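You operate a simulated robot arm through the tools that you are given. There is no shell and no other tool. Be economical: measure what you need, move in short steps, check, and stop when the job is done.

You run a simulated two-armed robot. Do the job below in one go: nothing can be reset, and whatever is moved stays where it is left.

Task
Switch off the desk lamp, dust under it and stand it back.
Fine: hold the lamp steady while you press its button, before you lift it; park it in the bay with the round-knob bookend till the dust is gone; use the green duster and put it back. Set down upright: desk lamp. What is to be rubbed or washed off counts as gone when no trace of it is left.

The check looks at the end state, three seconds after you hand in, the way a careful person would. Anything else that was tipped, shoved, dropped, spilled or broken makes it a failure.

Robot
Two 7-joint arms with two-finger parallel grippers on one trunk that stands fixed in place. Base frame: the origin is at the foot of the trunk, x ahead of it, y to its left, z up. Readings come in m, rad, newtons and seconds.
The left shoulder is at [0.06, 0.189, 1.288], the right one opposite. With the tool pointing down near the work surface each hand reaches from about 0.1 to 0.58 m from the base axis, measured 20 degrees to its own side. Payload 3.43 kg a hand.
The TCP of each hand is the grasp point between the finger pads, 0.03 m short of the fingertips. In the tool frame z runs along the fingers and y along their closing line. Largest opening 0.094 m; finger width 0.028, thickness 0.01; the body of the gripper, 0.05 by 0.096 m, starts 0.055 m behind the TCP.
Orientation is told as [roll, pitch, yaw] about the base's x, y, z axes, in that order, counted from this pose: with the fingers straight down and closing along the base's y, the tool's x points along the base's -x, its y along +y and its z along -z.

Tools
- The arms move only by the tool drive_tool. It takes "left_motion", "right_motion" or both (then of equal length, played together; a hand with none holds still); each is a list of rows, each a list of 7 numbers: the turn, a rotation vector about the tool's x, y, z in units of 180 degrees (1.0 is 180 degrees), then the shift along the tool's x, y, z in units of 300 mm (1.0 is 300 mm), then the opening, from 0 (shut) to 1 (fully open). In form: [[wx, wy, wz, dx, dy, dz, jaw], ...]. A call has 1 to 20 rows; each row is the pose to reach, as a shift and turn from the pose commanded when the call began, along the tool's axes at that moment. A call with a number of a shift or a turn outside -1 to 1 is refused whole. Rows are played at 5 a second. More than 0.05 m and 0.15 rad between two rows, or a gripper value outside its range, and nothing of the call is played. A pose out of reach is approached as far as the arm can. The call stops where the force on the tool passes 40 N (or 10 N more than at its start, if that is more) or the arm is blocked; 0.2 s more then pass. Each finger travels about 0.153 m/s and halts on what it meets, pressing with about 44 N; the grip force reading is that of the motor and also rises with nothing between the fingers. The clock runs only during rows and for 0.2 s after the last one: add rows that repeat a pose to give the fingers time. It gives the time, the measured TCP pose, the force on the tool (base axes), the opening and the grip force at its end, in the units of the frame above (readings bear some noise), with the torque about the TCP (base axes, N m) and any sound that the robot's microphone picked up.
- Cameras (640 x 400 px; columns grow to the right, rows downward): "scene" is now at [0.0167, 0.0397, 1.8404]; the picture's right is [0.45, -0.89, 0.00], its down [-0.76, -0.38, -0.53] and it looks along [0.47, 0.24, -0.85] (base axes); focal length 325 px, centre (320, 200). "left" rides on the left gripper at [0.076, -0.014, -0.103] in its tool frame; the picture's right is [0.18, 0.98, 0.00], its down [-0.75, 0.14, -0.64] and it looks along [-0.63, 0.12, 0.77] (tool axes); focal length 243 px, centre (320, 200). "right" rides on the right gripper at [0.076, 0.014, -0.103] in its tool frame; the picture's right is [-0.18, 0.98, 0.00], its down [-0.75, -0.14, -0.64] and it looks along [-0.63, -0.12, 0.77] (tool axes); focal length 243 px, centre (320, 200). There is no depth. A picture from a camera that has moved, and an enlarged one, comes with that camera's place and axes in the base frame and with its lens. The place of the scene camera against the robot may be out by one fixed shift of up to 0.025 m in any direction.
- get_image(camera): a new picture of that camera. It takes no simulated time.
- move_column(by): slides the trunk up (or, below 0, down) by that many m; the arms and the scene camera ride with it, the base frame stays. It gives what a move gives, with no picture.
- aim_head(pan, tilt): turns the head with the scene camera to pan (to the left, within 1.501 rad either way) and tilt (down, from -0.506 to 1.204), counted from straight ahead of the robot. It gives what a move gives.
- close_up(camera, box): a new picture of the part [left, top, right, bottom] of that camera's present view, enlarged. It takes no simulated time.
- hand_in(): hands the job in; it is judged then, once.

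Go step by step. Nothing tells you positions but the pictures and the camera data: compare them with the known pose of the tool, close in by small moves and look again before you grip or let go. The budget is 120 turns and 78 pictures, counting those below and the enlarged ones. Unless the task says otherwise, let go and move clear before handing in, and close with one line.

The tools are called after "Call:" as a command line: name --argument value ..., lists and objects as JSON in quotes. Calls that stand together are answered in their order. drive_tool: Moves the arms, as the interface text tells. Its arguments: {"type":"object","properties":{"left_motion":{"type":"array","items":{"type":"array","items":{"type":"number"}}},"right_motion":{"type":"array","items":{"type":"array","items":{"type":"number"}}}},"required":[]} The other tools are called the same way: move_column (by) slides the trunk up or down; aim_head (pan, tilt) turns the head that bears the scene camera; get_image (camera) takes a picture; close_up (camera, box) takes an enlarged picture of a part of a camera's view; hand_in () hands the job in.

At the start:

```text
t: 0.0
left_tool_pos: [0.3297, 0.248, 1.3637]
left_tool_rot: [0.001, -0.002, 0.0]
left_contact_force: [-0.2, -0.9, 0.1]
left_ft_torque: [-0.01, 0.0, 0.0]
left_finger_gap: 0.0938
left_gripper_force: 0.0
right_tool_pos: [0.3423, -0.0632, 1.3637]
right_tool_rot: [0.001, 0.0, 0.0]
right_contact_force: [-0.1, -0.4, -0.7]
right_ft_torque: [-0.01, 0.02, 0.03]
right_finger_gap: 0.094
right_gripper_force: 0.0
trunk travel left (down, up): [-0.96, 0.03]
head pan, tilt: [0.469, 1.014]
```

scene: 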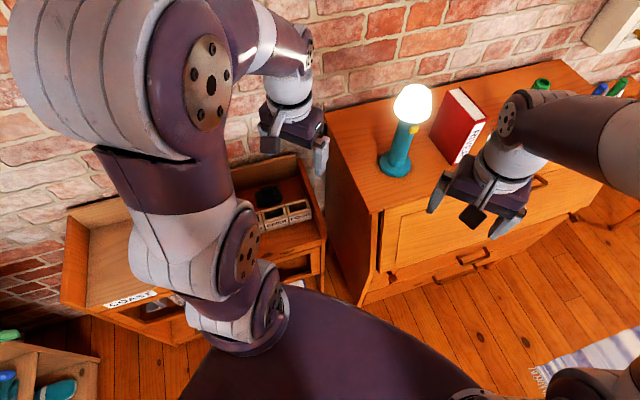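
right: 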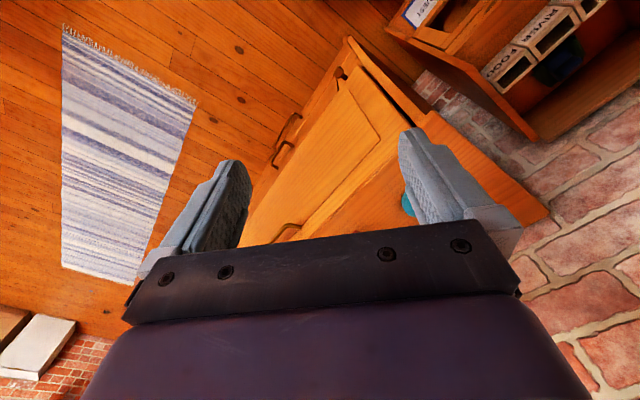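
left: 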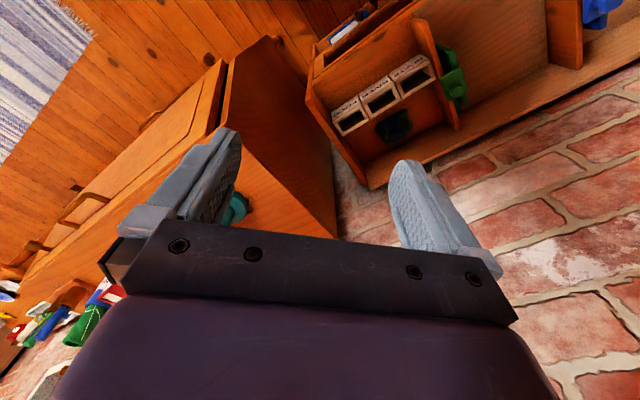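

I see a lit lamp on a dresser top ahead, a shelf unit with bays to its left, and other items to the right. I'll look around with the head before moving.

Call:
aim_head --pan 0.0 --tilt 0.8

Call:
get_image --camera "scene"

Call:
aim_head --pan 1.1 --tilt 0.9

Call:
get_image --camera "scene"

Call:
aim_head --pan -0.9 --tilt 0.8

Call:
get_image --camera "scene"

```text
t: 0.9
left_tool_pos: [0.3285, 0.2488, 1.3633]
left_tool_rot: [0.0, 0.0, -0.002]
left_contact_force: [-0.6, -0.3, 0.7]
left_ft_torque: [-0.01, 0.01, 0.01]
left_finger_gap: 0.0939
left_gripper_force: 0.1
right_tool_pos: [0.3428, -0.0635, 1.3644]
right_tool_rot: [0.001, 0.001, 0.001]
right_contact_force: [0.8, 1.0, 0.2]
right_ft_torque: [0.0, -0.01, -0.01]
right_finger_gap: 0.0939
right_gripper_force: 0.0
trunk travel left (down, up): [-0.96, 0.03]
head pan, tilt: [0.0, 0.799]
```

```text
74 pictures are left
camera scene: at [0.036, 0.0086, 1.8565], right [0.0, -1.0, 0.0], down [-0.72, 0.0, -0.7], along [0.7, 0.0, -0.72], focal length 325 px, centre (320, 200)
```

scene: 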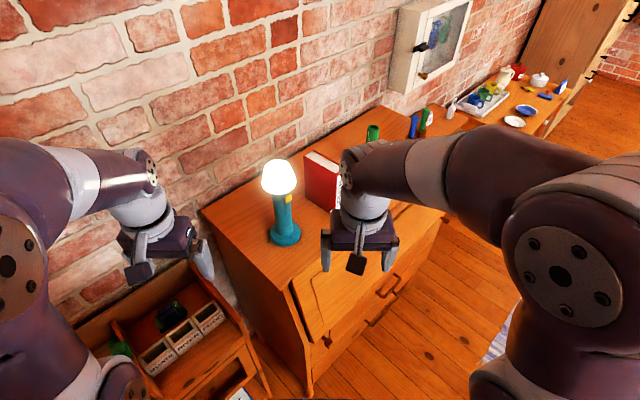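

```text
t: 2.2
left_tool_pos: [0.3284, 0.2482, 1.3638]
left_tool_rot: [0.001, 0.0, 0.0]
left_contact_force: [-0.4, 0.2, 0.1]
left_ft_torque: [-0.02, 0.0, 0.03]
left_finger_gap: 0.0938
left_gripper_force: 0.1
right_tool_pos: [0.3432, -0.064, 1.3643]
right_tool_rot: [0.001, 0.001, 0.0]
right_contact_force: [0.2, 0.2, -0.7]
right_ft_torque: [0.0, 0.02, -0.01]
right_finger_gap: 0.0938
right_gripper_force: 0.1
trunk travel left (down, up): [-0.96, 0.03]
head pan, tilt: [1.1, 0.901]
```

```text
73 pictures are left
camera scene: at [-0.0103, 0.0758, 1.8486], right [0.89, -0.45, 0.0], down [-0.36, -0.7, -0.62], along [0.28, 0.55, -0.78], focal length 325 px, centre (320, 200)
```

scene: 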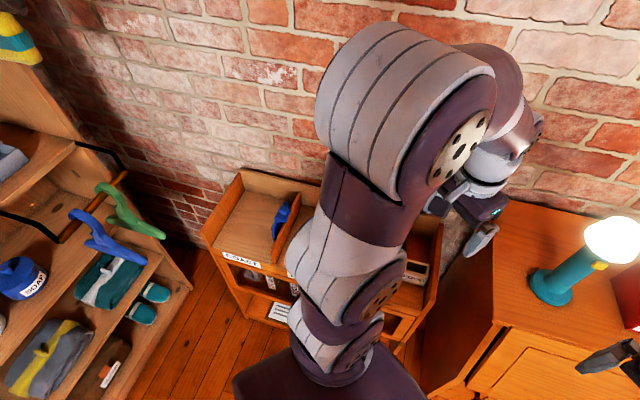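

```text
t: 4.2
left_tool_pos: [0.3286, 0.2494, 1.3637]
left_tool_rot: [0.0, 0.001, 0.001]
left_contact_force: [0.1, 0.3, -0.2]
left_ft_torque: [0.04, -0.01, 0.03]
left_finger_gap: 0.094
left_gripper_force: 0.1
right_tool_pos: [0.3434, -0.0627, 1.3648]
right_tool_rot: [-0.001, 0.0, 0.0]
right_contact_force: [-0.4, -0.4, 0.0]
right_ft_torque: [0.01, 0.0, 0.0]
right_finger_gap: 0.0939
right_gripper_force: 0.1
trunk travel left (down, up): [-0.96, 0.03]
head pan, tilt: [-0.901, 0.799]
```

```text
72 pictures are left
camera scene: at [0.0055, -0.0546, 1.8565], right [-0.78, -0.62, 0.0], down [-0.45, 0.56, -0.7], along [0.43, -0.55, -0.72], focal length 325 px, centre (320, 200)
```

scene: 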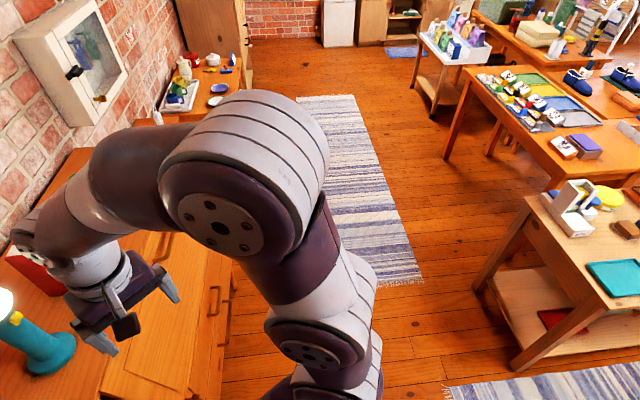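

The right arm hides the back part of the dresser top. I'll move it aside to the right and look again.

Call:
drive_tool --right_motion '[[0, 0, 0, 0.1, -0.13, 0, 1], [0, 0, 0, 0.2, -0.26, 0, 1], [0, 0, 0, 0.3, -0.39, 0, 1], [0, 0, 0, 0.4, -0.52, 0, 1], [0, 0, 0, 0.45, -0.66, 0, 1], [0, 0, 0, 0.5, -0.8, 0, 1], [0, 0, 0, 0.5, -0.93, 0, 1]]'

Call:
aim_head --pan 0.0 --tilt 0.8

Call:
get_image --camera "scene"

Call:
get_image --camera "left"

```text
t: 5.8
left_tool_pos: [0.3306, 0.2472, 1.364]
left_tool_rot: [0.002, 0.0, 0.0]
left_contact_force: [0.8, -0.6, 0.3]
left_ft_torque: [0.02, 0.01, -0.01]
left_finger_gap: 0.094
left_gripper_force: 0.1
right_tool_pos: [0.1963, -0.3459, 1.361]
right_tool_rot: [0.002, -0.001, 0.003]
right_contact_force: [0.8, -1.0, -0.1]
right_ft_torque: [-0.01, -0.01, 0.03]
right_finger_gap: 0.0943
right_gripper_force: 0.1
trunk travel left (down, up): [-0.96, 0.03]
head pan, tilt: [-0.901, 0.799]
```

```text
t: 7.0
left_tool_pos: [0.3299, 0.2489, 1.363]
left_tool_rot: [0.0, -0.001, -0.001]
left_contact_force: [-0.2, -0.3, -0.7]
left_ft_torque: [0.0, 0.0, -0.03]
left_finger_gap: 0.0939
left_gripper_force: 0.1
right_tool_pos: [0.1958, -0.3442, 1.3626]
right_tool_rot: [0.0, -0.001, 0.0]
right_contact_force: [0.8, -0.2, 0.4]
right_ft_torque: [0.02, 0.0, -0.01]
right_finger_gap: 0.094
right_gripper_force: 0.1
trunk travel left (down, up): [-0.96, 0.03]
head pan, tilt: [0.0, 0.799]
```

```text
71 pictures are left
camera scene: at [0.0362, 0.0081, 1.8565], right [0.0, -1.0, 0.0], down [-0.72, 0.0, -0.7], along [0.7, 0.0, -0.72], focal length 325 px, centre (320, 200)
```

scene: 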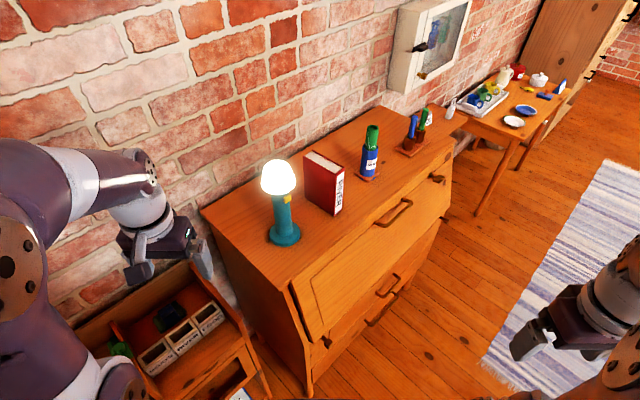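

```text
70 pictures are left
camera left: at [0.2545, 0.2345, 1.4664], right [-0.18, 0.98, 0.0], down [0.75, 0.14, 0.64], along [0.63, 0.12, -0.77], focal length 243 px, centre (320, 200)
```

left: 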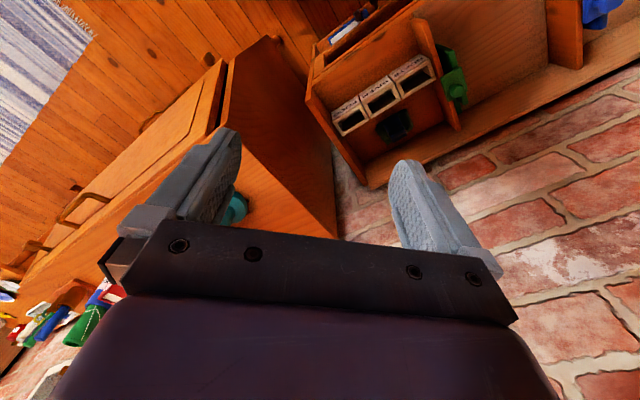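

The left unit's top has bays with coloured bookends; the dresser holds stands with dusters. I'll zoom in, and swing the left arm out of the way.

Call:
close_up --camera "scene" --box '[240, 90, 470, 260]'

Call:
drive_tool --left_motion '[[0, 0, 0, 0.12, 0.08, 0, 1], [0, 0, 0, 0.24, 0.16, 0, 1], [0, 0, 0, 0.36, 0.24, 0, 1], [0, 0, 0, 0.48, 0.32, 0, 1], [0, 0, 0, 0.6, 0.4, 0, 1], [0, 0, 0, 0.6, 0.55, 0, 1]]'

Call:
aim_head --pan 0.7 --tilt 0.95

Call:
get_image --camera "scene"

Call:
get_image --camera "left"

```text
2.35 times, centred on (355, 175) of scene
camera zoom: at [0.0362, 0.0081, 1.8565], right [0.0, -1.0, 0.0], down [-0.72, 0.0, -0.7], along [0.7, 0.0, -0.72], focal length 766 px, centre (238, 259)
```

zoom: 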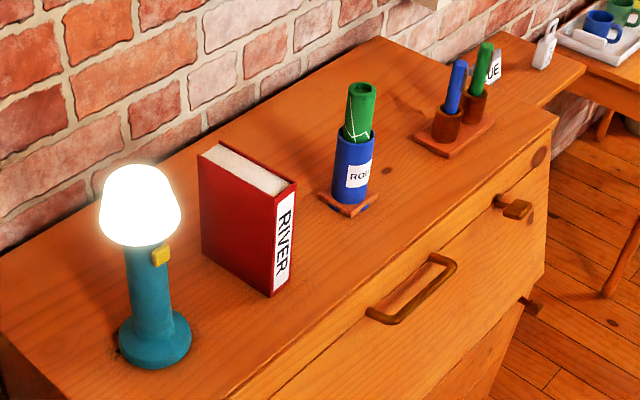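

```text
t: 8.4
left_tool_pos: [0.1486, 0.4164, 1.3632]
left_tool_rot: [-0.001, 0.003, 0.001]
left_contact_force: [0.6, 0.0, 0.0]
left_ft_torque: [-0.03, -0.02, 0.03]
left_finger_gap: 0.0939
left_gripper_force: 0.1
right_tool_pos: [0.1961, -0.3408, 1.3633]
right_tool_rot: [-0.002, 0.002, 0.0]
right_contact_force: [0.8, 0.3, -1.1]
right_ft_torque: [-0.01, 0.06, 0.0]
right_finger_gap: 0.0941
right_gripper_force: 0.2
trunk travel left (down, up): [-0.96, 0.03]
head pan, tilt: [0.0, 0.799]
```

```text
t: 9.4
left_tool_pos: [0.1477, 0.4125, 1.3641]
left_tool_rot: [0.001, -0.001, -0.001]
left_contact_force: [-0.2, -0.7, -0.5]
left_ft_torque: [0.0, -0.01, 0.01]
left_finger_gap: 0.094
left_gripper_force: 0.1
right_tool_pos: [0.1944, -0.3446, 1.3614]
right_tool_rot: [-0.003, 0.0, -0.001]
right_contact_force: [0.3, -0.2, -0.4]
right_ft_torque: [0.0, 0.0, 0.01]
right_finger_gap: 0.0938
right_gripper_force: 0.1
trunk travel left (down, up): [-0.96, 0.03]
head pan, tilt: [0.7, 0.949]
```

```text
68 pictures are left
camera scene: at [0.0106, 0.0546, 1.845], right [0.64, -0.77, 0.0], down [-0.62, -0.52, -0.58], along [0.45, 0.38, -0.81], focal length 325 px, centre (320, 200)
```

scene: 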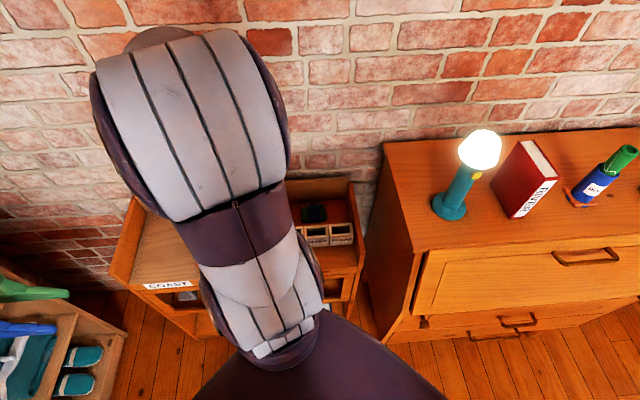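

```text
67 pictures are left
camera left: at [0.0723, 0.3982, 1.4659], right [-0.18, 0.98, 0.0], down [0.75, 0.14, 0.64], along [0.63, 0.12, -0.77], focal length 243 px, centre (320, 200)
```

left: 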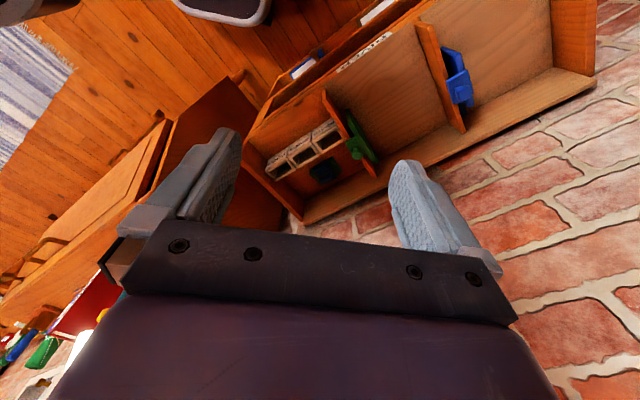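

The unit has three bays: one full of boxes, one with a green bookend, one with a blue bookend. I'll zoom on the knobs.

Call:
close_up --camera "left" --box '[260, 0, 600, 230]'

```text
1.74 times, centred on (430, 115) of left
camera zoom: at [0.0723, 0.3982, 1.4659], right [-0.18, 0.98, 0.0], down [0.75, 0.14, 0.64], along [0.63, 0.12, -0.77], focal length 422 px, centre (129, 348)
```

zoom: 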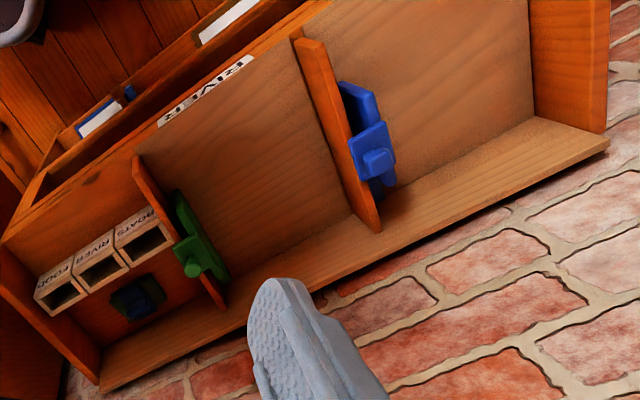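

The green bookend (middle bay) looks round-knobbed. I now raise the right hand's gaze by tilting it, to see lamp and dusters up close.

Call:
drive_tool --right_motion '[[0, -0.03, 0, -0.08, 0.1, 0, 1], [0, -0.06, 0, -0.17, 0.2, 0, 1], [0, -0.1, 0, -0.25, 0.3, 0, 1], [0, -0.14, 0, -0.34, 0.42, 0, 1], [0, -0.17, 0, -0.42, 0.54, 0, 1], [0, -0.2, 0, -0.5, 0.65, 0, 1]]'

Call:
get_image --camera "right"

```text
t: 10.8
left_tool_pos: [0.1478, 0.413, 1.3638]
left_tool_rot: [0.0, 0.001, 0.002]
left_contact_force: [-0.3, 0.5, -0.6]
left_ft_torque: [0.01, 0.01, -0.01]
left_finger_gap: 0.0937
left_gripper_force: 0.1
right_tool_pos: [0.3444, -0.1473, 1.3671]
right_tool_rot: [-0.001, -0.627, 0.003]
right_contact_force: [-0.7, -0.8, 0.3]
right_ft_torque: [-0.03, 0.0, 0.0]
right_finger_gap: 0.094
right_gripper_force: 0.0
right hand out of reach, approached as far as the arm can: row 3, 4, 5
trunk travel left (down, up): [-0.96, 0.03]
head pan, tilt: [0.7, 0.949]
```

```text
65 pictures are left
camera right: at [0.223, -0.133, 1.4046], right [0.14, 0.98, 0.11], down [0.23, -0.14, 0.96], along [0.96, -0.11, -0.25], focal length 243 px, centre (320, 200)
```

right: 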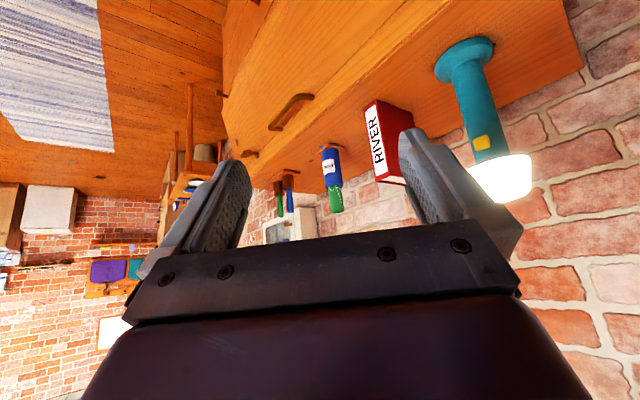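

The wrist view is good (upside-down). I'll get a matching left wrist view for triangulation.

Call:
drive_tool --left_motion '[[0, -0.03, 0, -0.1, -0.1, 0, 1], [0, -0.06, 0, -0.2, -0.2, 0, 1], [0, -0.1, 0, -0.3, -0.3, 0, 1], [0, -0.14, 0, -0.4, -0.4, 0, 1], [0, -0.17, 0, -0.5, -0.5, 0, 1], [0, -0.2, 0, -0.55, -0.55, 0, 1]]'

Call:
get_image --camera "left"

Call:
close_up --camera "right" --box '[240, 20, 560, 220]'

```text
t: 12.2
left_tool_pos: [0.3353, 0.2566, 1.3652]
left_tool_rot: [-0.002, -0.626, 0.002]
left_contact_force: [0.3, 0.4, -0.1]
left_ft_torque: [-0.01, -0.01, -0.03]
left_finger_gap: 0.0942
left_gripper_force: 0.1
left hand out of reach, approached as far as the arm can: row 4, 5, 6
right_tool_pos: [0.3453, -0.148, 1.3657]
right_tool_rot: [0.001, -0.627, -0.001]
right_contact_force: [-0.4, 0.1, 0.6]
right_ft_torque: [-0.02, 0.01, -0.02]
right_finger_gap: 0.0941
right_gripper_force: 0.1
trunk travel left (down, up): [-0.96, 0.03]
head pan, tilt: [0.7, 0.949]
```

```text
64 pictures are left
camera left: at [0.2145, 0.243, 1.4035], right [-0.15, 0.98, -0.11], down [0.23, 0.14, 0.96], along [0.96, 0.12, -0.25], focal length 243 px, centre (320, 200)
```

left: 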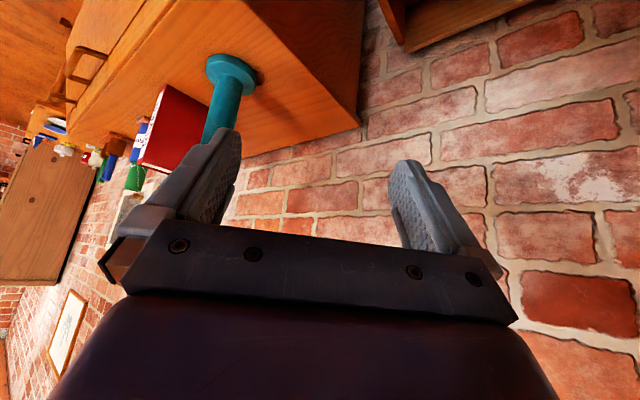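

```text
2.00 times, centred on (400, 120) of right
camera zoom: at [0.2233, -0.1338, 1.4047], right [0.15, 0.98, 0.11], down [0.23, -0.14, 0.96], along [0.96, -0.12, -0.25], focal length 485 px, centre (160, 360)
```

zoom: 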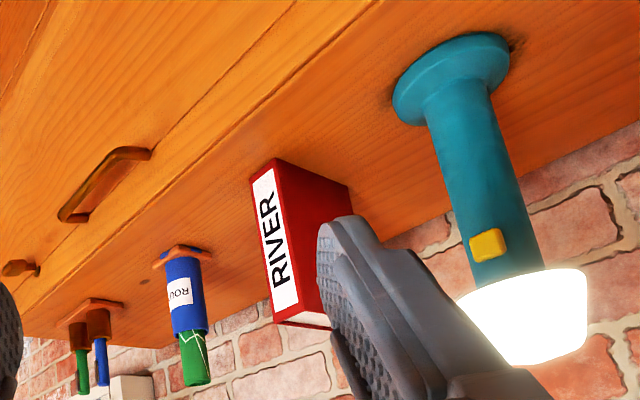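

From both wrist views: lamp base at about (0.61, 0.108, 1.078), pole about 55 mm thick, button near z 1.257 on the right/front side. The furniture is turned about 40° to my axes. Next I view the bay unit with the left hand turned that way.

Call:
drive_tool --left_motion '[[0, 0.04, 0, 0, 0.05, 0, 1], [0, 0.08, 0, 0, 0.1, 0, 1], [0, 0.12, 0, 0, 0.15, 0, 1], [0, 0.16, 0, 0, 0.2, 0, 1], [0, 0.2, 0, 0, 0.25, 0, 1]]'

Call:
drive_tool --left_motion '[[0, 0, -0.045, 0.1, 0, 0, 1], [0, 0, -0.09, 0.2, 0, 0, 1], [0, 0, -0.135, 0.3, 0, 0, 1], [0, 0, -0.18, 0.35, 0, 0, 1], [0, 0, -0.225, 0.4, 0, 0, 1]]'

Call:
get_image --camera "left"

```text
t: 13.4
left_tool_pos: [0.3358, 0.3327, 1.364]
left_tool_rot: [0.001, 0.003, 0.001]
left_contact_force: [0.1, 0.2, 0.1]
left_ft_torque: [-0.03, 0.02, 0.0]
left_finger_gap: 0.094
left_gripper_force: 0.1
right_tool_pos: [0.3462, -0.1481, 1.3671]
right_tool_rot: [0.001, -0.628, 0.0]
right_contact_force: [0.2, -0.3, 0.1]
right_ft_torque: [0.01, 0.0, -0.01]
right_finger_gap: 0.0942
right_gripper_force: 0.1
trunk travel left (down, up): [-0.96, 0.03]
head pan, tilt: [0.7, 0.949]
```

```text
t: 14.6
left_tool_pos: [0.2143, 0.3336, 1.3657]
left_tool_rot: [0.0, 0.0, 0.709]
left_contact_force: [0.6, 0.5, 0.4]
left_ft_torque: [-0.02, 0.03, 0.01]
left_finger_gap: 0.0937
left_gripper_force: 0.1
right_tool_pos: [0.3451, -0.1488, 1.3666]
right_tool_rot: [-0.001, -0.628, 0.001]
right_contact_force: [-0.3, -0.4, 0.6]
right_ft_torque: [-0.02, -0.02, 0.01]
right_finger_gap: 0.0938
right_gripper_force: 0.0
trunk travel left (down, up): [-0.96, 0.03]
head pan, tilt: [0.7, 0.949]
```

```text
62 pictures are left
camera left: at [0.1671, 0.2731, 1.4683], right [-0.78, 0.63, 0.0], down [0.48, 0.6, 0.64], along [0.4, 0.5, -0.77], focal length 243 px, centre (320, 200)
```

left: 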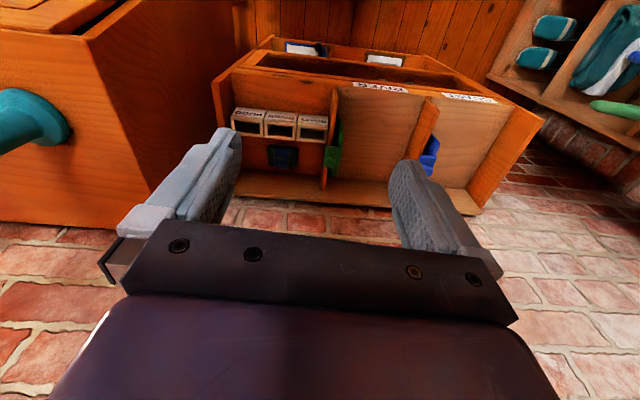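

Call:
close_up --camera "left" --box '[200, 30, 560, 220]'

Call:
drive_tool --left_motion '[[0, 0, 0, 0, 0.15, 0.1, 1], [0, 0, 0, 0, 0.3, 0.2, 1], [0, 0, 0, 0, 0.45, 0.3, 1], [0, 0, 0, 0, 0.6, 0.35, 1]]'

Call:
get_image --camera "left"

```text
1.78 times, centred on (380, 125) of left
camera zoom: at [0.1671, 0.2731, 1.4683], right [-0.78, 0.63, 0.0], down [0.48, 0.6, 0.64], along [0.4, 0.5, -0.77], focal length 431 px, centre (213, 333)
```

zoom: 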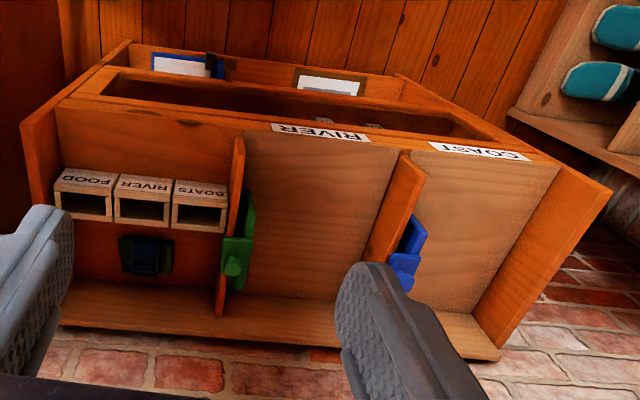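

```text
refused: row 1 steps farther than a row can; nothing moved
```

```text
60 pictures are left
camera left: at [0.1671, 0.2731, 1.4683], right [-0.78, 0.63, 0.0], down [0.48, 0.6, 0.64], along [0.4, 0.5, -0.77], focal length 243 px, centre (320, 200)
```

left: 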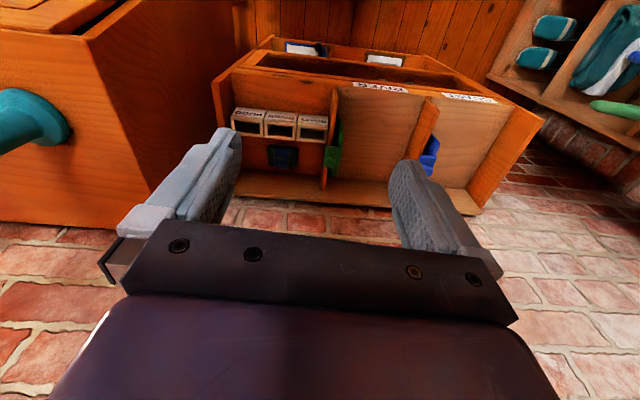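

Call:
drive_tool --left_motion '[[0, 0, 0, 0, 0.13, 0.06, 1], [0, 0, 0, 0, 0.26, 0.12, 1], [0, 0, 0, 0, 0.39, 0.18, 1], [0, 0, 0, 0, 0.52, 0.24, 1], [0, 0, 0, 0, 0.65, 0.3, 1]]'

Call:
close_up --camera "left" --box '[120, 0, 520, 230]'

```text
t: 15.8
left_tool_pos: [0.0878, 0.4812, 1.2729]
left_tool_rot: [-0.001, 0.002, 0.705]
left_contact_force: [0.2, -0.5, 0.4]
left_ft_torque: [-0.07, 0.01, 0.02]
left_finger_gap: 0.0939
left_gripper_force: 0.1
right_tool_pos: [0.3439, -0.1462, 1.3671]
right_tool_rot: [-0.001, -0.628, 0.002]
right_contact_force: [0.0, 1.1, 0.0]
right_ft_torque: [-0.01, 0.0, 0.03]
right_finger_gap: 0.0937
right_gripper_force: 0.1
trunk travel left (down, up): [-0.96, 0.03]
head pan, tilt: [0.7, 0.949]
```

```text
1.60 times, centred on (320, 115) of left
camera zoom: at [0.041, 0.4223, 1.3759], right [-0.78, 0.63, 0.0], down [0.48, 0.6, 0.64], along [0.4, 0.5, -0.77], focal length 388 px, centre (320, 336)
```

zoom: 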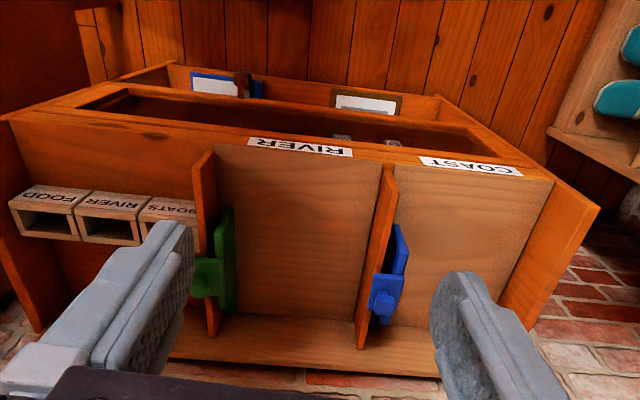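

The RIVER bay holds the green bookend with what looks like a round knob; blue has a square knob. Bay floor is about z 0.78, corners (0.25,0.44), (0.08,0.60), (0.45,0.65), (0.26,0.82). I'll confirm the knob with a zoom, then bring the left hand back facing forward.

Call:
close_up --camera "left" --box '[220, 110, 390, 216]'

Call:
drive_tool --left_motion '[[0, 0, 0.037, -0.0197, -0.148, -0.028, 1], [0, 0, 0.075, -0.039, -0.296, -0.056, 1], [0, 0, 0.112, -0.059, -0.444, -0.084, 1], [0, 0, 0.15, -0.079, -0.593, -0.111, 1], [0, 0, 0.187, -0.098, -0.741, -0.139, 1], [0, 0, 0.2245, -0.118, -0.889, -0.167, 1]]'

```text
3.76 times, centred on (305, 163) of left
camera zoom: at [0.041, 0.4223, 1.3759], right [-0.78, 0.63, 0.0], down [0.48, 0.6, 0.64], along [0.4, 0.5, -0.77], focal length 913 px, centre (376, 339)
```

zoom: 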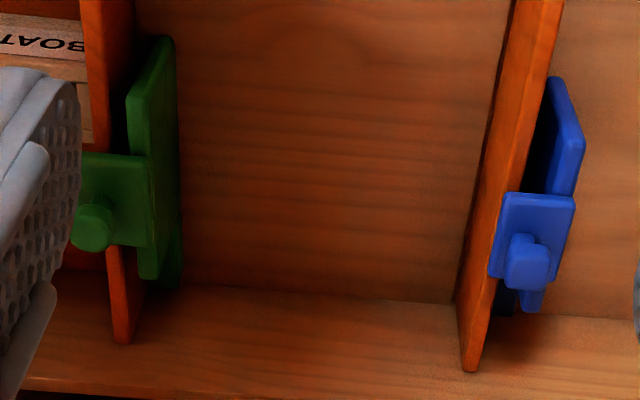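

```text
t: 17.2
left_tool_pos: [0.2888, 0.3018, 1.324]
left_tool_rot: [0.0, 0.001, -0.001]
left_contact_force: [0.0, -0.6, 0.0]
left_ft_torque: [0.0, 0.0, 0.01]
left_finger_gap: 0.0941
left_gripper_force: 0.1
right_tool_pos: [0.3447, -0.1484, 1.366]
right_tool_rot: [-0.001, -0.628, 0.0]
right_contact_force: [-0.2, 0.2, 0.3]
right_ft_torque: [0.01, 0.02, -0.02]
right_finger_gap: 0.094
right_gripper_force: 0.0
trunk travel left (down, up): [-0.96, 0.03]
head pan, tilt: [0.7, 0.949]
```

Green bookend has the round knob, so the RIVER bay is the parking place. Now I tilt the left hand and bring it in front of the lamp.

Call:
drive_tool --left_motion '[[0, -0.041, 0, -0.086, -0.092, 0.059, 1], [0, -0.082, 0, -0.171, -0.185, 0.118, 1], [0, -0.123, 0, -0.257, -0.277, 0.177, 1], [0, -0.164, 0, -0.343, -0.37, 0.236, 1], [0, -0.205, 0, -0.429, -0.462, 0.295, 1], [0, -0.246, 0, -0.514, -0.555, 0.354, 1], [0, -0.2865, 0, -0.6, -0.647, 0.413, 1]]'

Call:
get_image --camera "left"

Call:
get_image --camera "right"

```text
t: 18.8
left_tool_pos: [0.4694, 0.1075, 1.1994]
left_tool_rot: [-0.001, -0.901, 0.0]
left_contact_force: [0.1, 0.0, 0.8]
left_ft_torque: [-0.03, -0.02, 0.04]
left_finger_gap: 0.094
left_gripper_force: 0.0
right_tool_pos: [0.3466, -0.1501, 1.3655]
right_tool_rot: [0.002, -0.627, 0.0]
right_contact_force: [-1.0, -0.2, 0.7]
right_ft_torque: [0.0, -0.01, 0.01]
right_finger_gap: 0.0939
right_gripper_force: 0.0
trunk travel left (down, up): [-0.96, 0.03]
head pan, tilt: [0.7, 0.949]
```

```text
57 pictures are left
camera left: at [0.343, 0.0936, 1.2036], right [-0.12, 0.98, -0.14], down [-0.04, 0.14, 0.99], along [0.99, 0.12, 0.02], focal length 243 px, centre (320, 200)
```

left: 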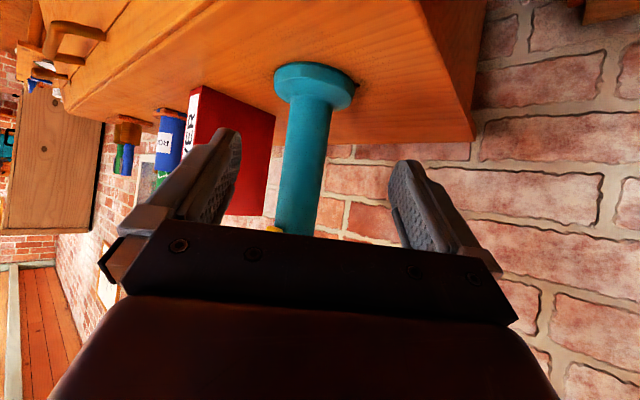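

```text
56 pictures are left
camera right: at [0.2243, -0.1348, 1.4044], right [0.15, 0.98, 0.11], down [0.23, -0.14, 0.96], along [0.96, -0.12, -0.25], focal length 243 px, centre (320, 200)
```

right: 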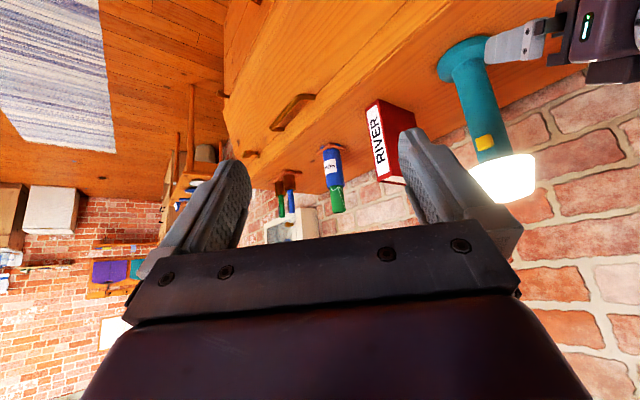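

The lamp sits centred at about (0.61, 0.10). I move in along it with open fingers and check before gripping.

Call:
drive_tool --left_motion '[[0, 0, 0, -0.05, -0.005, 0.109, 1], [0, 0, 0, -0.1, -0.01, 0.218, 1], [0, 0, 0, -0.15, -0.015, 0.327, 1], [0, 0, 0, -0.2, -0.02, 0.437, 1]]'

Call:
close_up --camera "right" --box '[400, 0, 640, 220]'

Call:
get_image --camera "left"

```text
t: 19.8
left_tool_pos: [0.6114, 0.1033, 1.1602]
left_tool_rot: [-0.002, -0.898, 0.004]
left_contact_force: [0.2, 0.9, 0.3]
left_ft_torque: [-0.01, -0.01, 0.01]
left_finger_gap: 0.0938
left_gripper_force: 0.1
right_tool_pos: [0.3461, -0.1484, 1.3664]
right_tool_rot: [0.0, -0.627, 0.0]
right_contact_force: [-0.8, 0.6, -0.2]
right_ft_torque: [-0.01, 0.02, 0.01]
right_finger_gap: 0.0942
right_gripper_force: 0.0
trunk travel left (down, up): [-0.96, 0.03]
head pan, tilt: [0.7, 0.949]
```

```text
1.82 times, centred on (520, 110) of right
camera zoom: at [0.2248, -0.1335, 1.4044], right [0.15, 0.98, 0.11], down [0.23, -0.14, 0.96], along [0.96, -0.12, -0.25], focal length 441 px, centre (-44, 364)
```

zoom: 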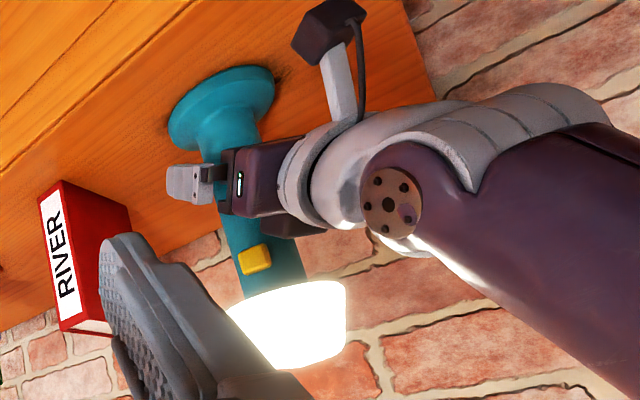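

```text
54 pictures are left
camera left: at [0.4846, 0.0885, 1.1644], right [-0.12, 0.98, -0.14], down [-0.03, 0.14, 0.99], along [0.99, 0.12, 0.02], focal length 243 px, centre (320, 200)
```

left: 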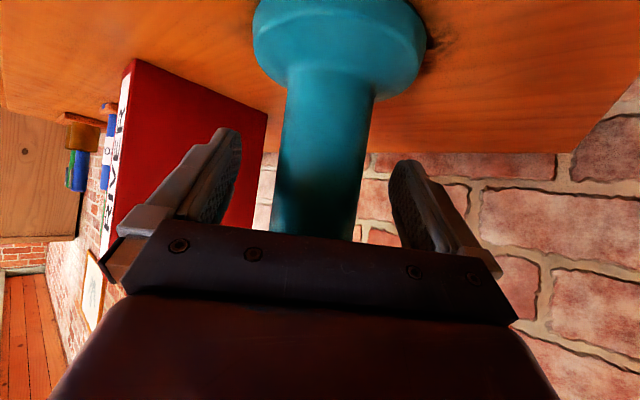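

The pole stands centred between the pads (about y 0.1025). I close the left hand to hold it steady.

Call:
drive_tool --left_motion '[[0, 0, 0, 0, 0, 0, 0.4], [0, 0, 0, 0, 0, 0, 0.2], [0, 0, 0, 0, 0, 0, 0]]'

Call:
close_up --camera "right" --box '[400, 0, 640, 220]'

```text
t: 20.6
left_tool_pos: [0.6081, 0.1029, 1.1617]
left_tool_rot: [-0.001, -0.899, 0.003]
left_contact_force: [-0.1, 0.6, 0.1]
left_ft_torque: [0.01, -0.05, -0.01]
left_finger_gap: 0.0493
left_gripper_force: 43.9
right_tool_pos: [0.3447, -0.1482, 1.3668]
right_tool_rot: [-0.001, -0.626, -0.001]
right_contact_force: [0.2, 1.5, -1.3]
right_ft_torque: [0.01, 0.01, -0.03]
right_finger_gap: 0.0939
right_gripper_force: 0.0
trunk travel left (down, up): [-0.96, 0.03]
head pan, tilt: [0.7, 0.949]
```

```text
1.82 times, centred on (520, 110) of right
camera zoom: at [0.2233, -0.1338, 1.4046], right [0.15, 0.98, 0.11], down [0.23, -0.14, 0.96], along [0.96, -0.12, -0.25], focal length 441 px, centre (-44, 364)
```

zoom: 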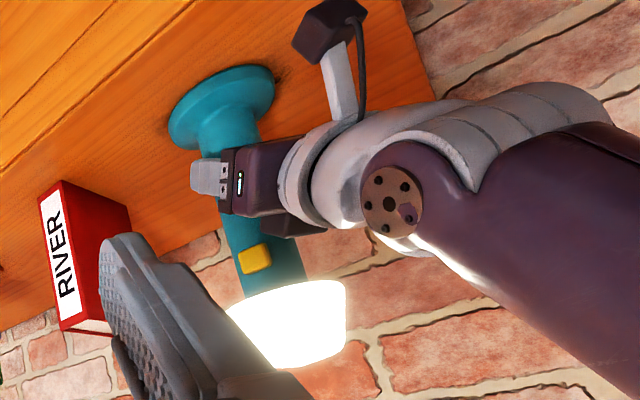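

The lamp is held (49 mm pole). The button faces about (-0.69,-0.72) at (0.588, 0.077, 1.257). I level the right hand with closed fingers, to come in from the right.

Call:
drive_tool --right_motion '[[0, -0.046, 0, -0.015, -0.015, 0.066, 0.7], [0, -0.092, 0, -0.029, -0.029, 0.131, 0.4], [0, -0.138, 0, -0.044, -0.044, 0.197, 0.1], [0, -0.184, 0, -0.058, -0.058, 0.262, 0], [0, -0.23, 0, -0.073, -0.073, 0.328, 0]]'

```text
t: 21.8
left_tool_pos: [0.6104, 0.1043, 1.1623]
left_tool_rot: [0.001, -0.901, 0.003]
left_contact_force: [1.6, 0.3, 0.4]
left_ft_torque: [-0.05, 0.11, -0.01]
left_finger_gap: 0.0493
left_gripper_force: 44.0
right_tool_pos: [0.4544, -0.1481, 1.336]
right_tool_rot: [-0.121, -1.281, 0.113]
right_contact_force: [-0.1, 0.1, 0.4]
right_ft_torque: [0.03, -0.04, 0.0]
right_finger_gap: 0.0
right_gripper_force: 32.6
right hand out of reach, approached as far as the arm can: row 1, 2, 3, 4, 5
trunk travel left (down, up): [-0.96, 0.03]
head pan, tilt: [0.7, 0.949]
```

The arm settled at a slightly different, workable pose. I turn the hand toward the button at a 7 cm standoff.

Call:
drive_tool --right_motion '[[-0.044, -0.0016, -0.013, 0.008, 0.058, 0.043, 0], [-0.088, -0.003, -0.026, 0.016, 0.117, 0.086, 0], [-0.132, -0.0047, -0.039, 0.024, 0.175, 0.129, 0], [-0.1755, -0.006, -0.052, 0.031, 0.233, 0.171, 0], [-0.219, -0.008, -0.065, 0.039, 0.292, 0.214, 0], [-0.263, -0.0094, -0.078, 0.047, 0.35, 0.257, 0], [-0.307, -0.011, -0.091, 0.055, 0.409, 0.3, 0], [-0.351, -0.0125, -0.104, 0.063, 0.467, 0.343, 0]]'

Call:
get_image --camera "right"

Call:
get_image --camera "scene"

```text
t: 22.9
left_tool_pos: [0.6089, 0.1087, 1.1607]
left_tool_rot: [0.0, -0.901, 0.01]
left_contact_force: [-1.3, 3.5, 3.6]
left_ft_torque: [0.21, 0.34, -0.09]
left_finger_gap: 0.0492
left_gripper_force: 44.2
right_tool_pos: [0.4118, 0.0523, 1.3145]
right_tool_rot: [-0.093, -1.283, 0.559]
right_contact_force: [-2.1, -10.7, 3.4]
right_ft_torque: [0.09, -0.12, -0.22]
right_finger_gap: 0.0
right_gripper_force: 33.1
right hand out of reach, approached as far as the arm can: row 1, 2, 3, 4, 5
trunk travel left (down, up): [-0.96, 0.03]
head pan, tilt: [0.7, 0.949]
stopped in row 5 (right hand): the force on the tool passed its limit at 69 N (the readings are from after the stop); the commanded pose is now the measured one
```

```text
52 pictures are left
camera right: at [0.2996, 0.0095, 1.2703], right [-0.4, 0.9, 0.15], down [-0.31, -0.29, 0.91], along [0.86, 0.32, 0.39], focal length 243 px, centre (320, 200)
```

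right: 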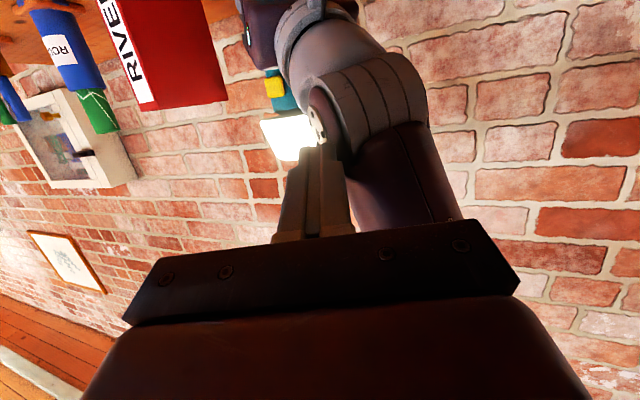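

```text
51 pictures are left
camera scene: at [0.0104, 0.0559, 1.8451], right [0.64, -0.76, 0.0], down [-0.62, -0.52, -0.58], along [0.45, 0.37, -0.81], focal length 325 px, centre (320, 200)
```

scene: 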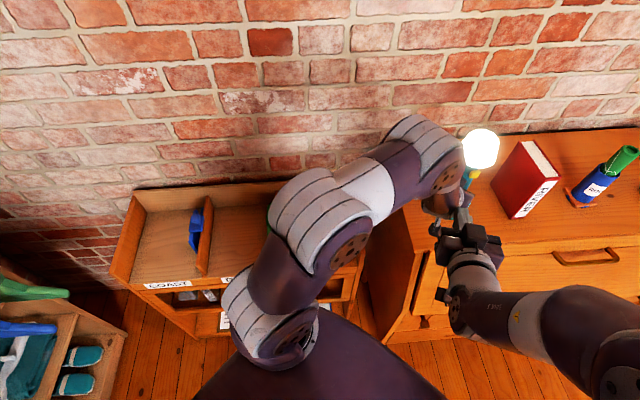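

The approach path ran out of reach and the right hand touched the left wrist; the lamp is still upright and held. I back the right hand away to the right first.

Call:
drive_tool --right_motion '[[0, 0, 0, -0.013, -0.112, -0.063, 0], [0, 0, 0, -0.026, -0.225, -0.125, 0], [0, 0, 0, -0.04, -0.337, -0.188, 0], [0, 0, 0, -0.053, -0.45, -0.251, 0]]'

Call:
close_up --camera "right" --box '[200, 0, 520, 200]'

```text
t: 23.9
left_tool_pos: [0.6088, 0.1076, 1.1603]
left_tool_rot: [0.001, -0.9, 0.011]
left_contact_force: [-0.7, -1.5, 1.1]
left_ft_torque: [-0.13, 0.02, -0.02]
left_finger_gap: 0.0495
left_gripper_force: 43.6
right_tool_pos: [0.3691, 0.0081, 1.3645]
right_tool_rot: [-0.123, -1.278, 0.584]
right_contact_force: [0.1, -0.5, 0.1]
right_ft_torque: [-0.05, 0.0, -0.03]
right_finger_gap: 0.0
right_gripper_force: 33.2
right hand out of reach, approached as far as the arm can: row 1, 2, 3, 4
trunk travel left (down, up): [-0.96, 0.03]
head pan, tilt: [0.7, 0.949]
```

```text
2.00 times, centred on (360, 100) of right
camera zoom: at [0.2566, -0.0341, 1.3188], right [-0.4, 0.91, 0.14], down [-0.31, -0.28, 0.91], along [0.86, 0.32, 0.39], focal length 485 px, centre (240, 400)
```

zoom: 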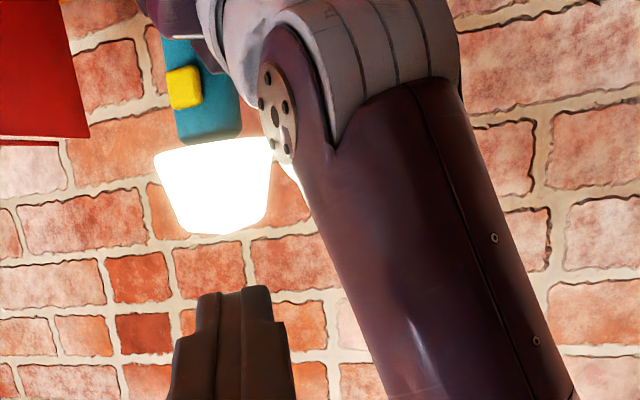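

Touch released. I un-tilt the right hand and take it further right to a comfortable arm posture.

Call:
drive_tool --right_motion '[[0, 0.044, 0, 0.015, -0.089, -0.042, 0], [0, 0.088, 0, 0.031, -0.178, -0.084, 0], [0, 0.132, 0, 0.046, -0.267, -0.126, 0], [0, 0.176, 0, 0.062, -0.356, -0.168, 0], [0, 0.22, 0, 0.077, -0.445, -0.21, 0]]'

```text
t: 25.1
left_tool_pos: [0.6107, 0.1057, 1.1609]
left_tool_rot: [0.001, -0.9, 0.01]
left_contact_force: [1.9, 0.4, 1.3]
left_ft_torque: [-0.21, -0.12, 0.06]
left_finger_gap: 0.0495
left_gripper_force: 43.9
right_tool_pos: [0.3671, -0.1424, 1.3608]
right_tool_rot: [-0.027, -0.591, 0.489]
right_contact_force: [-0.3, 1.0, -0.1]
right_ft_torque: [0.02, 0.03, 0.02]
right_finger_gap: 0.0001
right_gripper_force: 32.7
right hand out of reach, approached as far as the arm can: row 1, 2, 3, 4
trunk travel left (down, up): [-0.96, 0.03]
head pan, tilt: [0.7, 0.949]
```

Good posture now. I move forward and yaw toward the lamp while staying above and to the right.

Call:
drive_tool --right_motion '[[-0.0204, -0.0008, -0.0304, -0.095, -0.019, 0.064, 0], [-0.0408, -0.0016, -0.0608, -0.19, -0.038, 0.128, 0], [-0.0612, -0.0025, -0.0911, -0.285, -0.058, 0.193, 0], [-0.0816, -0.0033, -0.1215, -0.38, -0.077, 0.257, 0]]'

```text
t: 26.1
left_tool_pos: [0.6098, 0.1069, 1.1615]
left_tool_rot: [0.0, -0.9, 0.013]
left_contact_force: [3.4, 0.0, 0.9]
left_ft_torque: [0.02, 0.03, -0.01]
left_finger_gap: 0.0495
left_gripper_force: 44.0
right_tool_pos: [0.5009, -0.0976, 1.36]
right_tool_rot: [-0.032, -0.59, 0.949]
right_contact_force: [0.2, -0.7, 0.4]
right_ft_torque: [0.02, 0.02, 0.03]
right_finger_gap: 0.0
right_gripper_force: 32.9
trunk travel left (down, up): [-0.96, 0.03]
head pan, tilt: [0.7, 0.949]
```

Call:
drive_tool --right_motion '[[0, -0.029, 0, -0.059, 0.031, 0.091, 0], [0, -0.058, 0, -0.118, 0.062, 0.182, 0], [0, -0.086, 0, -0.176, 0.093, 0.272, 0], [0, -0.115, 0, -0.235, 0.124, 0.363, 0]]'

Call:
get_image --camera "right"

Call:
get_image --camera "scene"

```text
t: 27.1
left_tool_pos: [0.6096, 0.106, 1.1611]
left_tool_rot: [-0.001, -0.901, 0.009]
left_contact_force: [-0.7, 0.1, 2.0]
left_ft_torque: [0.09, -0.08, -0.07]
left_finger_gap: 0.0494
left_gripper_force: 43.2
right_tool_pos: [0.542, 0.0201, 1.3086]
right_tool_rot: [-0.048, -0.95, 0.973]
right_contact_force: [-0.5, -0.7, -0.4]
right_ft_torque: [0.02, -0.01, 0.04]
right_finger_gap: 0.0
right_gripper_force: 33.0
trunk travel left (down, up): [-0.96, 0.03]
head pan, tilt: [0.7, 0.949]
```

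```text
49 pictures are left
camera right: at [0.455, -0.0729, 1.3052], right [-0.73, 0.67, 0.12], down [0.04, -0.14, 0.99], along [0.68, 0.73, 0.07], focal length 243 px, centre (320, 200)
```

right: 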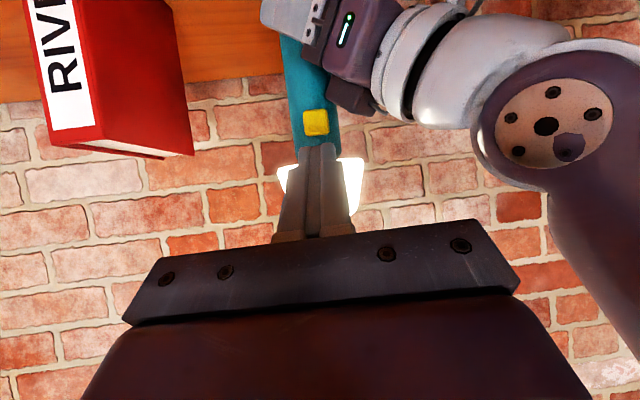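

```text
48 pictures are left
camera scene: at [0.0108, 0.0556, 1.845], right [0.64, -0.77, 0.0], down [-0.62, -0.52, -0.58], along [0.45, 0.37, -0.81], focal length 325 px, centre (320, 200)
```

scene: 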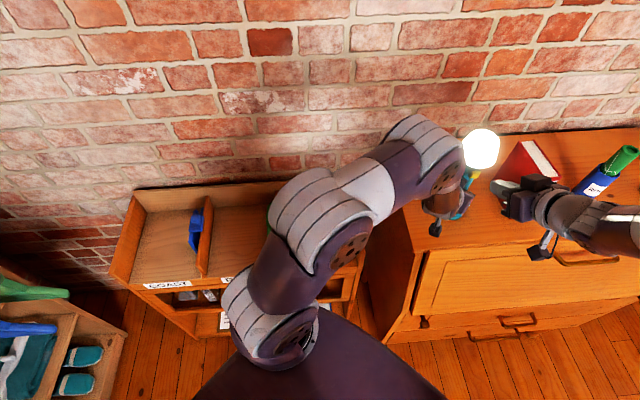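

The closed fingertips point right at the button, about 6 cm off. I advance slowly and slightly low, watching force and light.

Call:
drive_tool --right_motion '[[0, 0, 0, 0.008, 0, 0.08, 0], [0, 0, 0, 0.016, 0, 0.14, 0], [0, 0, 0, 0.016, 0, 0.165, 0], [0, 0, 0, 0.016, 0, 0.18, 0]]'

Call:
get_image --camera "right"

```text
t: 28.1
left_tool_pos: [0.6092, 0.1071, 1.1613]
left_tool_rot: [0.0, -0.901, 0.01]
left_contact_force: [-1.4, -1.2, 3.2]
left_ft_torque: [0.03, -0.01, -0.01]
left_finger_gap: 0.0493
left_gripper_force: 44.0
right_tool_pos: [0.5674, 0.0523, 1.2732]
right_tool_rot: [-0.046, -0.951, 0.97]
right_contact_force: [0.5, 0.0, -0.2]
right_ft_torque: [0.0, -0.02, -0.04]
right_finger_gap: 0.0002
right_gripper_force: 32.9
trunk travel left (down, up): [-0.96, 0.03]
head pan, tilt: [0.7, 0.949]
```

```text
47 pictures are left
camera right: at [0.4803, -0.0417, 1.2701], right [-0.73, 0.67, 0.12], down [0.04, -0.14, 0.99], along [0.68, 0.73, 0.07], focal length 243 px, centre (320, 200)
```

right: 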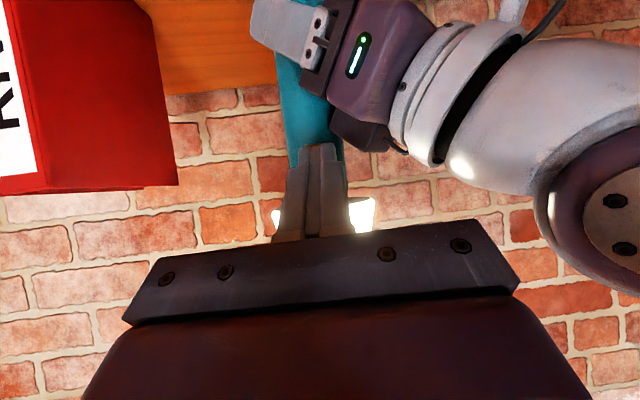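

No contact yet; a few more millimetres in small steps.

Call:
drive_tool --right_motion '[[0, 0, 0, 0, 0, 0.01, 0], [0, 0, 0, 0, 0, 0.018, 0], [0, 0, 0, 0, 0, 0.026, 0], [0, 0, 0, 0, 0, 0.034, 0]]'

Call:
get_image --camera "right"

```text
t: 29.1
left_tool_pos: [0.6097, 0.1067, 1.1616]
left_tool_rot: [0.0, -0.902, 0.01]
left_contact_force: [-0.6, 0.3, 1.2]
left_ft_torque: [-0.07, -0.01, -0.05]
left_finger_gap: 0.0494
left_gripper_force: 44.6
right_tool_pos: [0.5737, 0.0581, 1.2685]
right_tool_rot: [-0.044, -0.953, 0.971]
right_contact_force: [-0.6, 0.1, 0.7]
right_ft_torque: [0.01, -0.03, -0.04]
right_finger_gap: 0.0003
right_gripper_force: 33.1
trunk travel left (down, up): [-0.96, 0.03]
head pan, tilt: [0.7, 0.949]
```

```text
46 pictures are left
camera right: at [0.4861, -0.0355, 1.2647], right [-0.73, 0.67, 0.12], down [0.04, -0.14, 0.99], along [0.68, 0.73, 0.07], focal length 243 px, centre (320, 200)
```

right: 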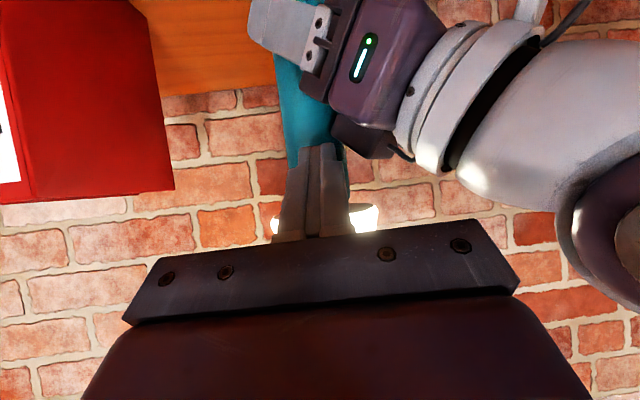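

Call:
drive_tool --right_motion '[[0, 0, 0, -0.004, 0, 0.0055, 0], [0, 0, 0, -0.008, 0, 0.011, 0], [0, 0, 0, -0.012, 0, 0.0165, 0], [0, 0, 0, -0.016, 0, 0.022, 0], [0, 0, 0, -0.018, 0, 0.025, 0]]'

Call:
get_image --camera "scene"

```text
t: 30.3
left_tool_pos: [0.6092, 0.1072, 1.1614]
left_tool_rot: [-0.002, -0.901, 0.013]
left_contact_force: [9.5, 14.4, 0.2]
left_ft_torque: [-1.0, 0.71, 0.0]
left_finger_gap: 0.0495
left_gripper_force: 43.8
right_tool_pos: [0.5772, 0.0664, 1.2685]
right_tool_rot: [-0.045, -0.95, 0.969]
right_contact_force: [-8.6, -14.7, 7.0]
right_ft_torque: [0.09, -0.09, -0.12]
right_finger_gap: 0.0001
right_gripper_force: 33.2
trunk travel left (down, up): [-0.96, 0.03]
head pan, tilt: [0.7, 0.949]
heard: click
```

```text
45 pictures are left
camera scene: at [0.0103, 0.0551, 1.845], right [0.64, -0.76, 0.0], down [-0.62, -0.52, -0.58], along [0.45, 0.38, -0.81], focal length 325 px, centre (320, 200)
```

scene: 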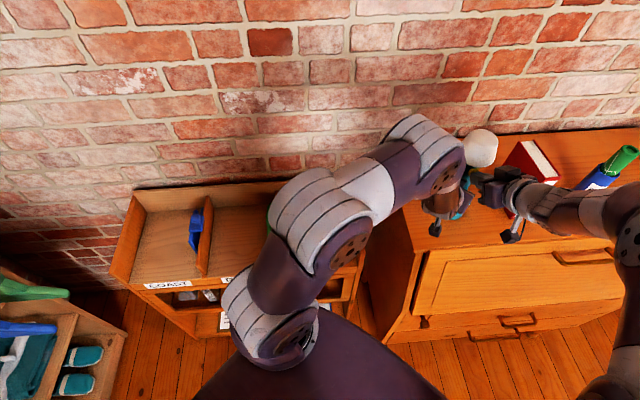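

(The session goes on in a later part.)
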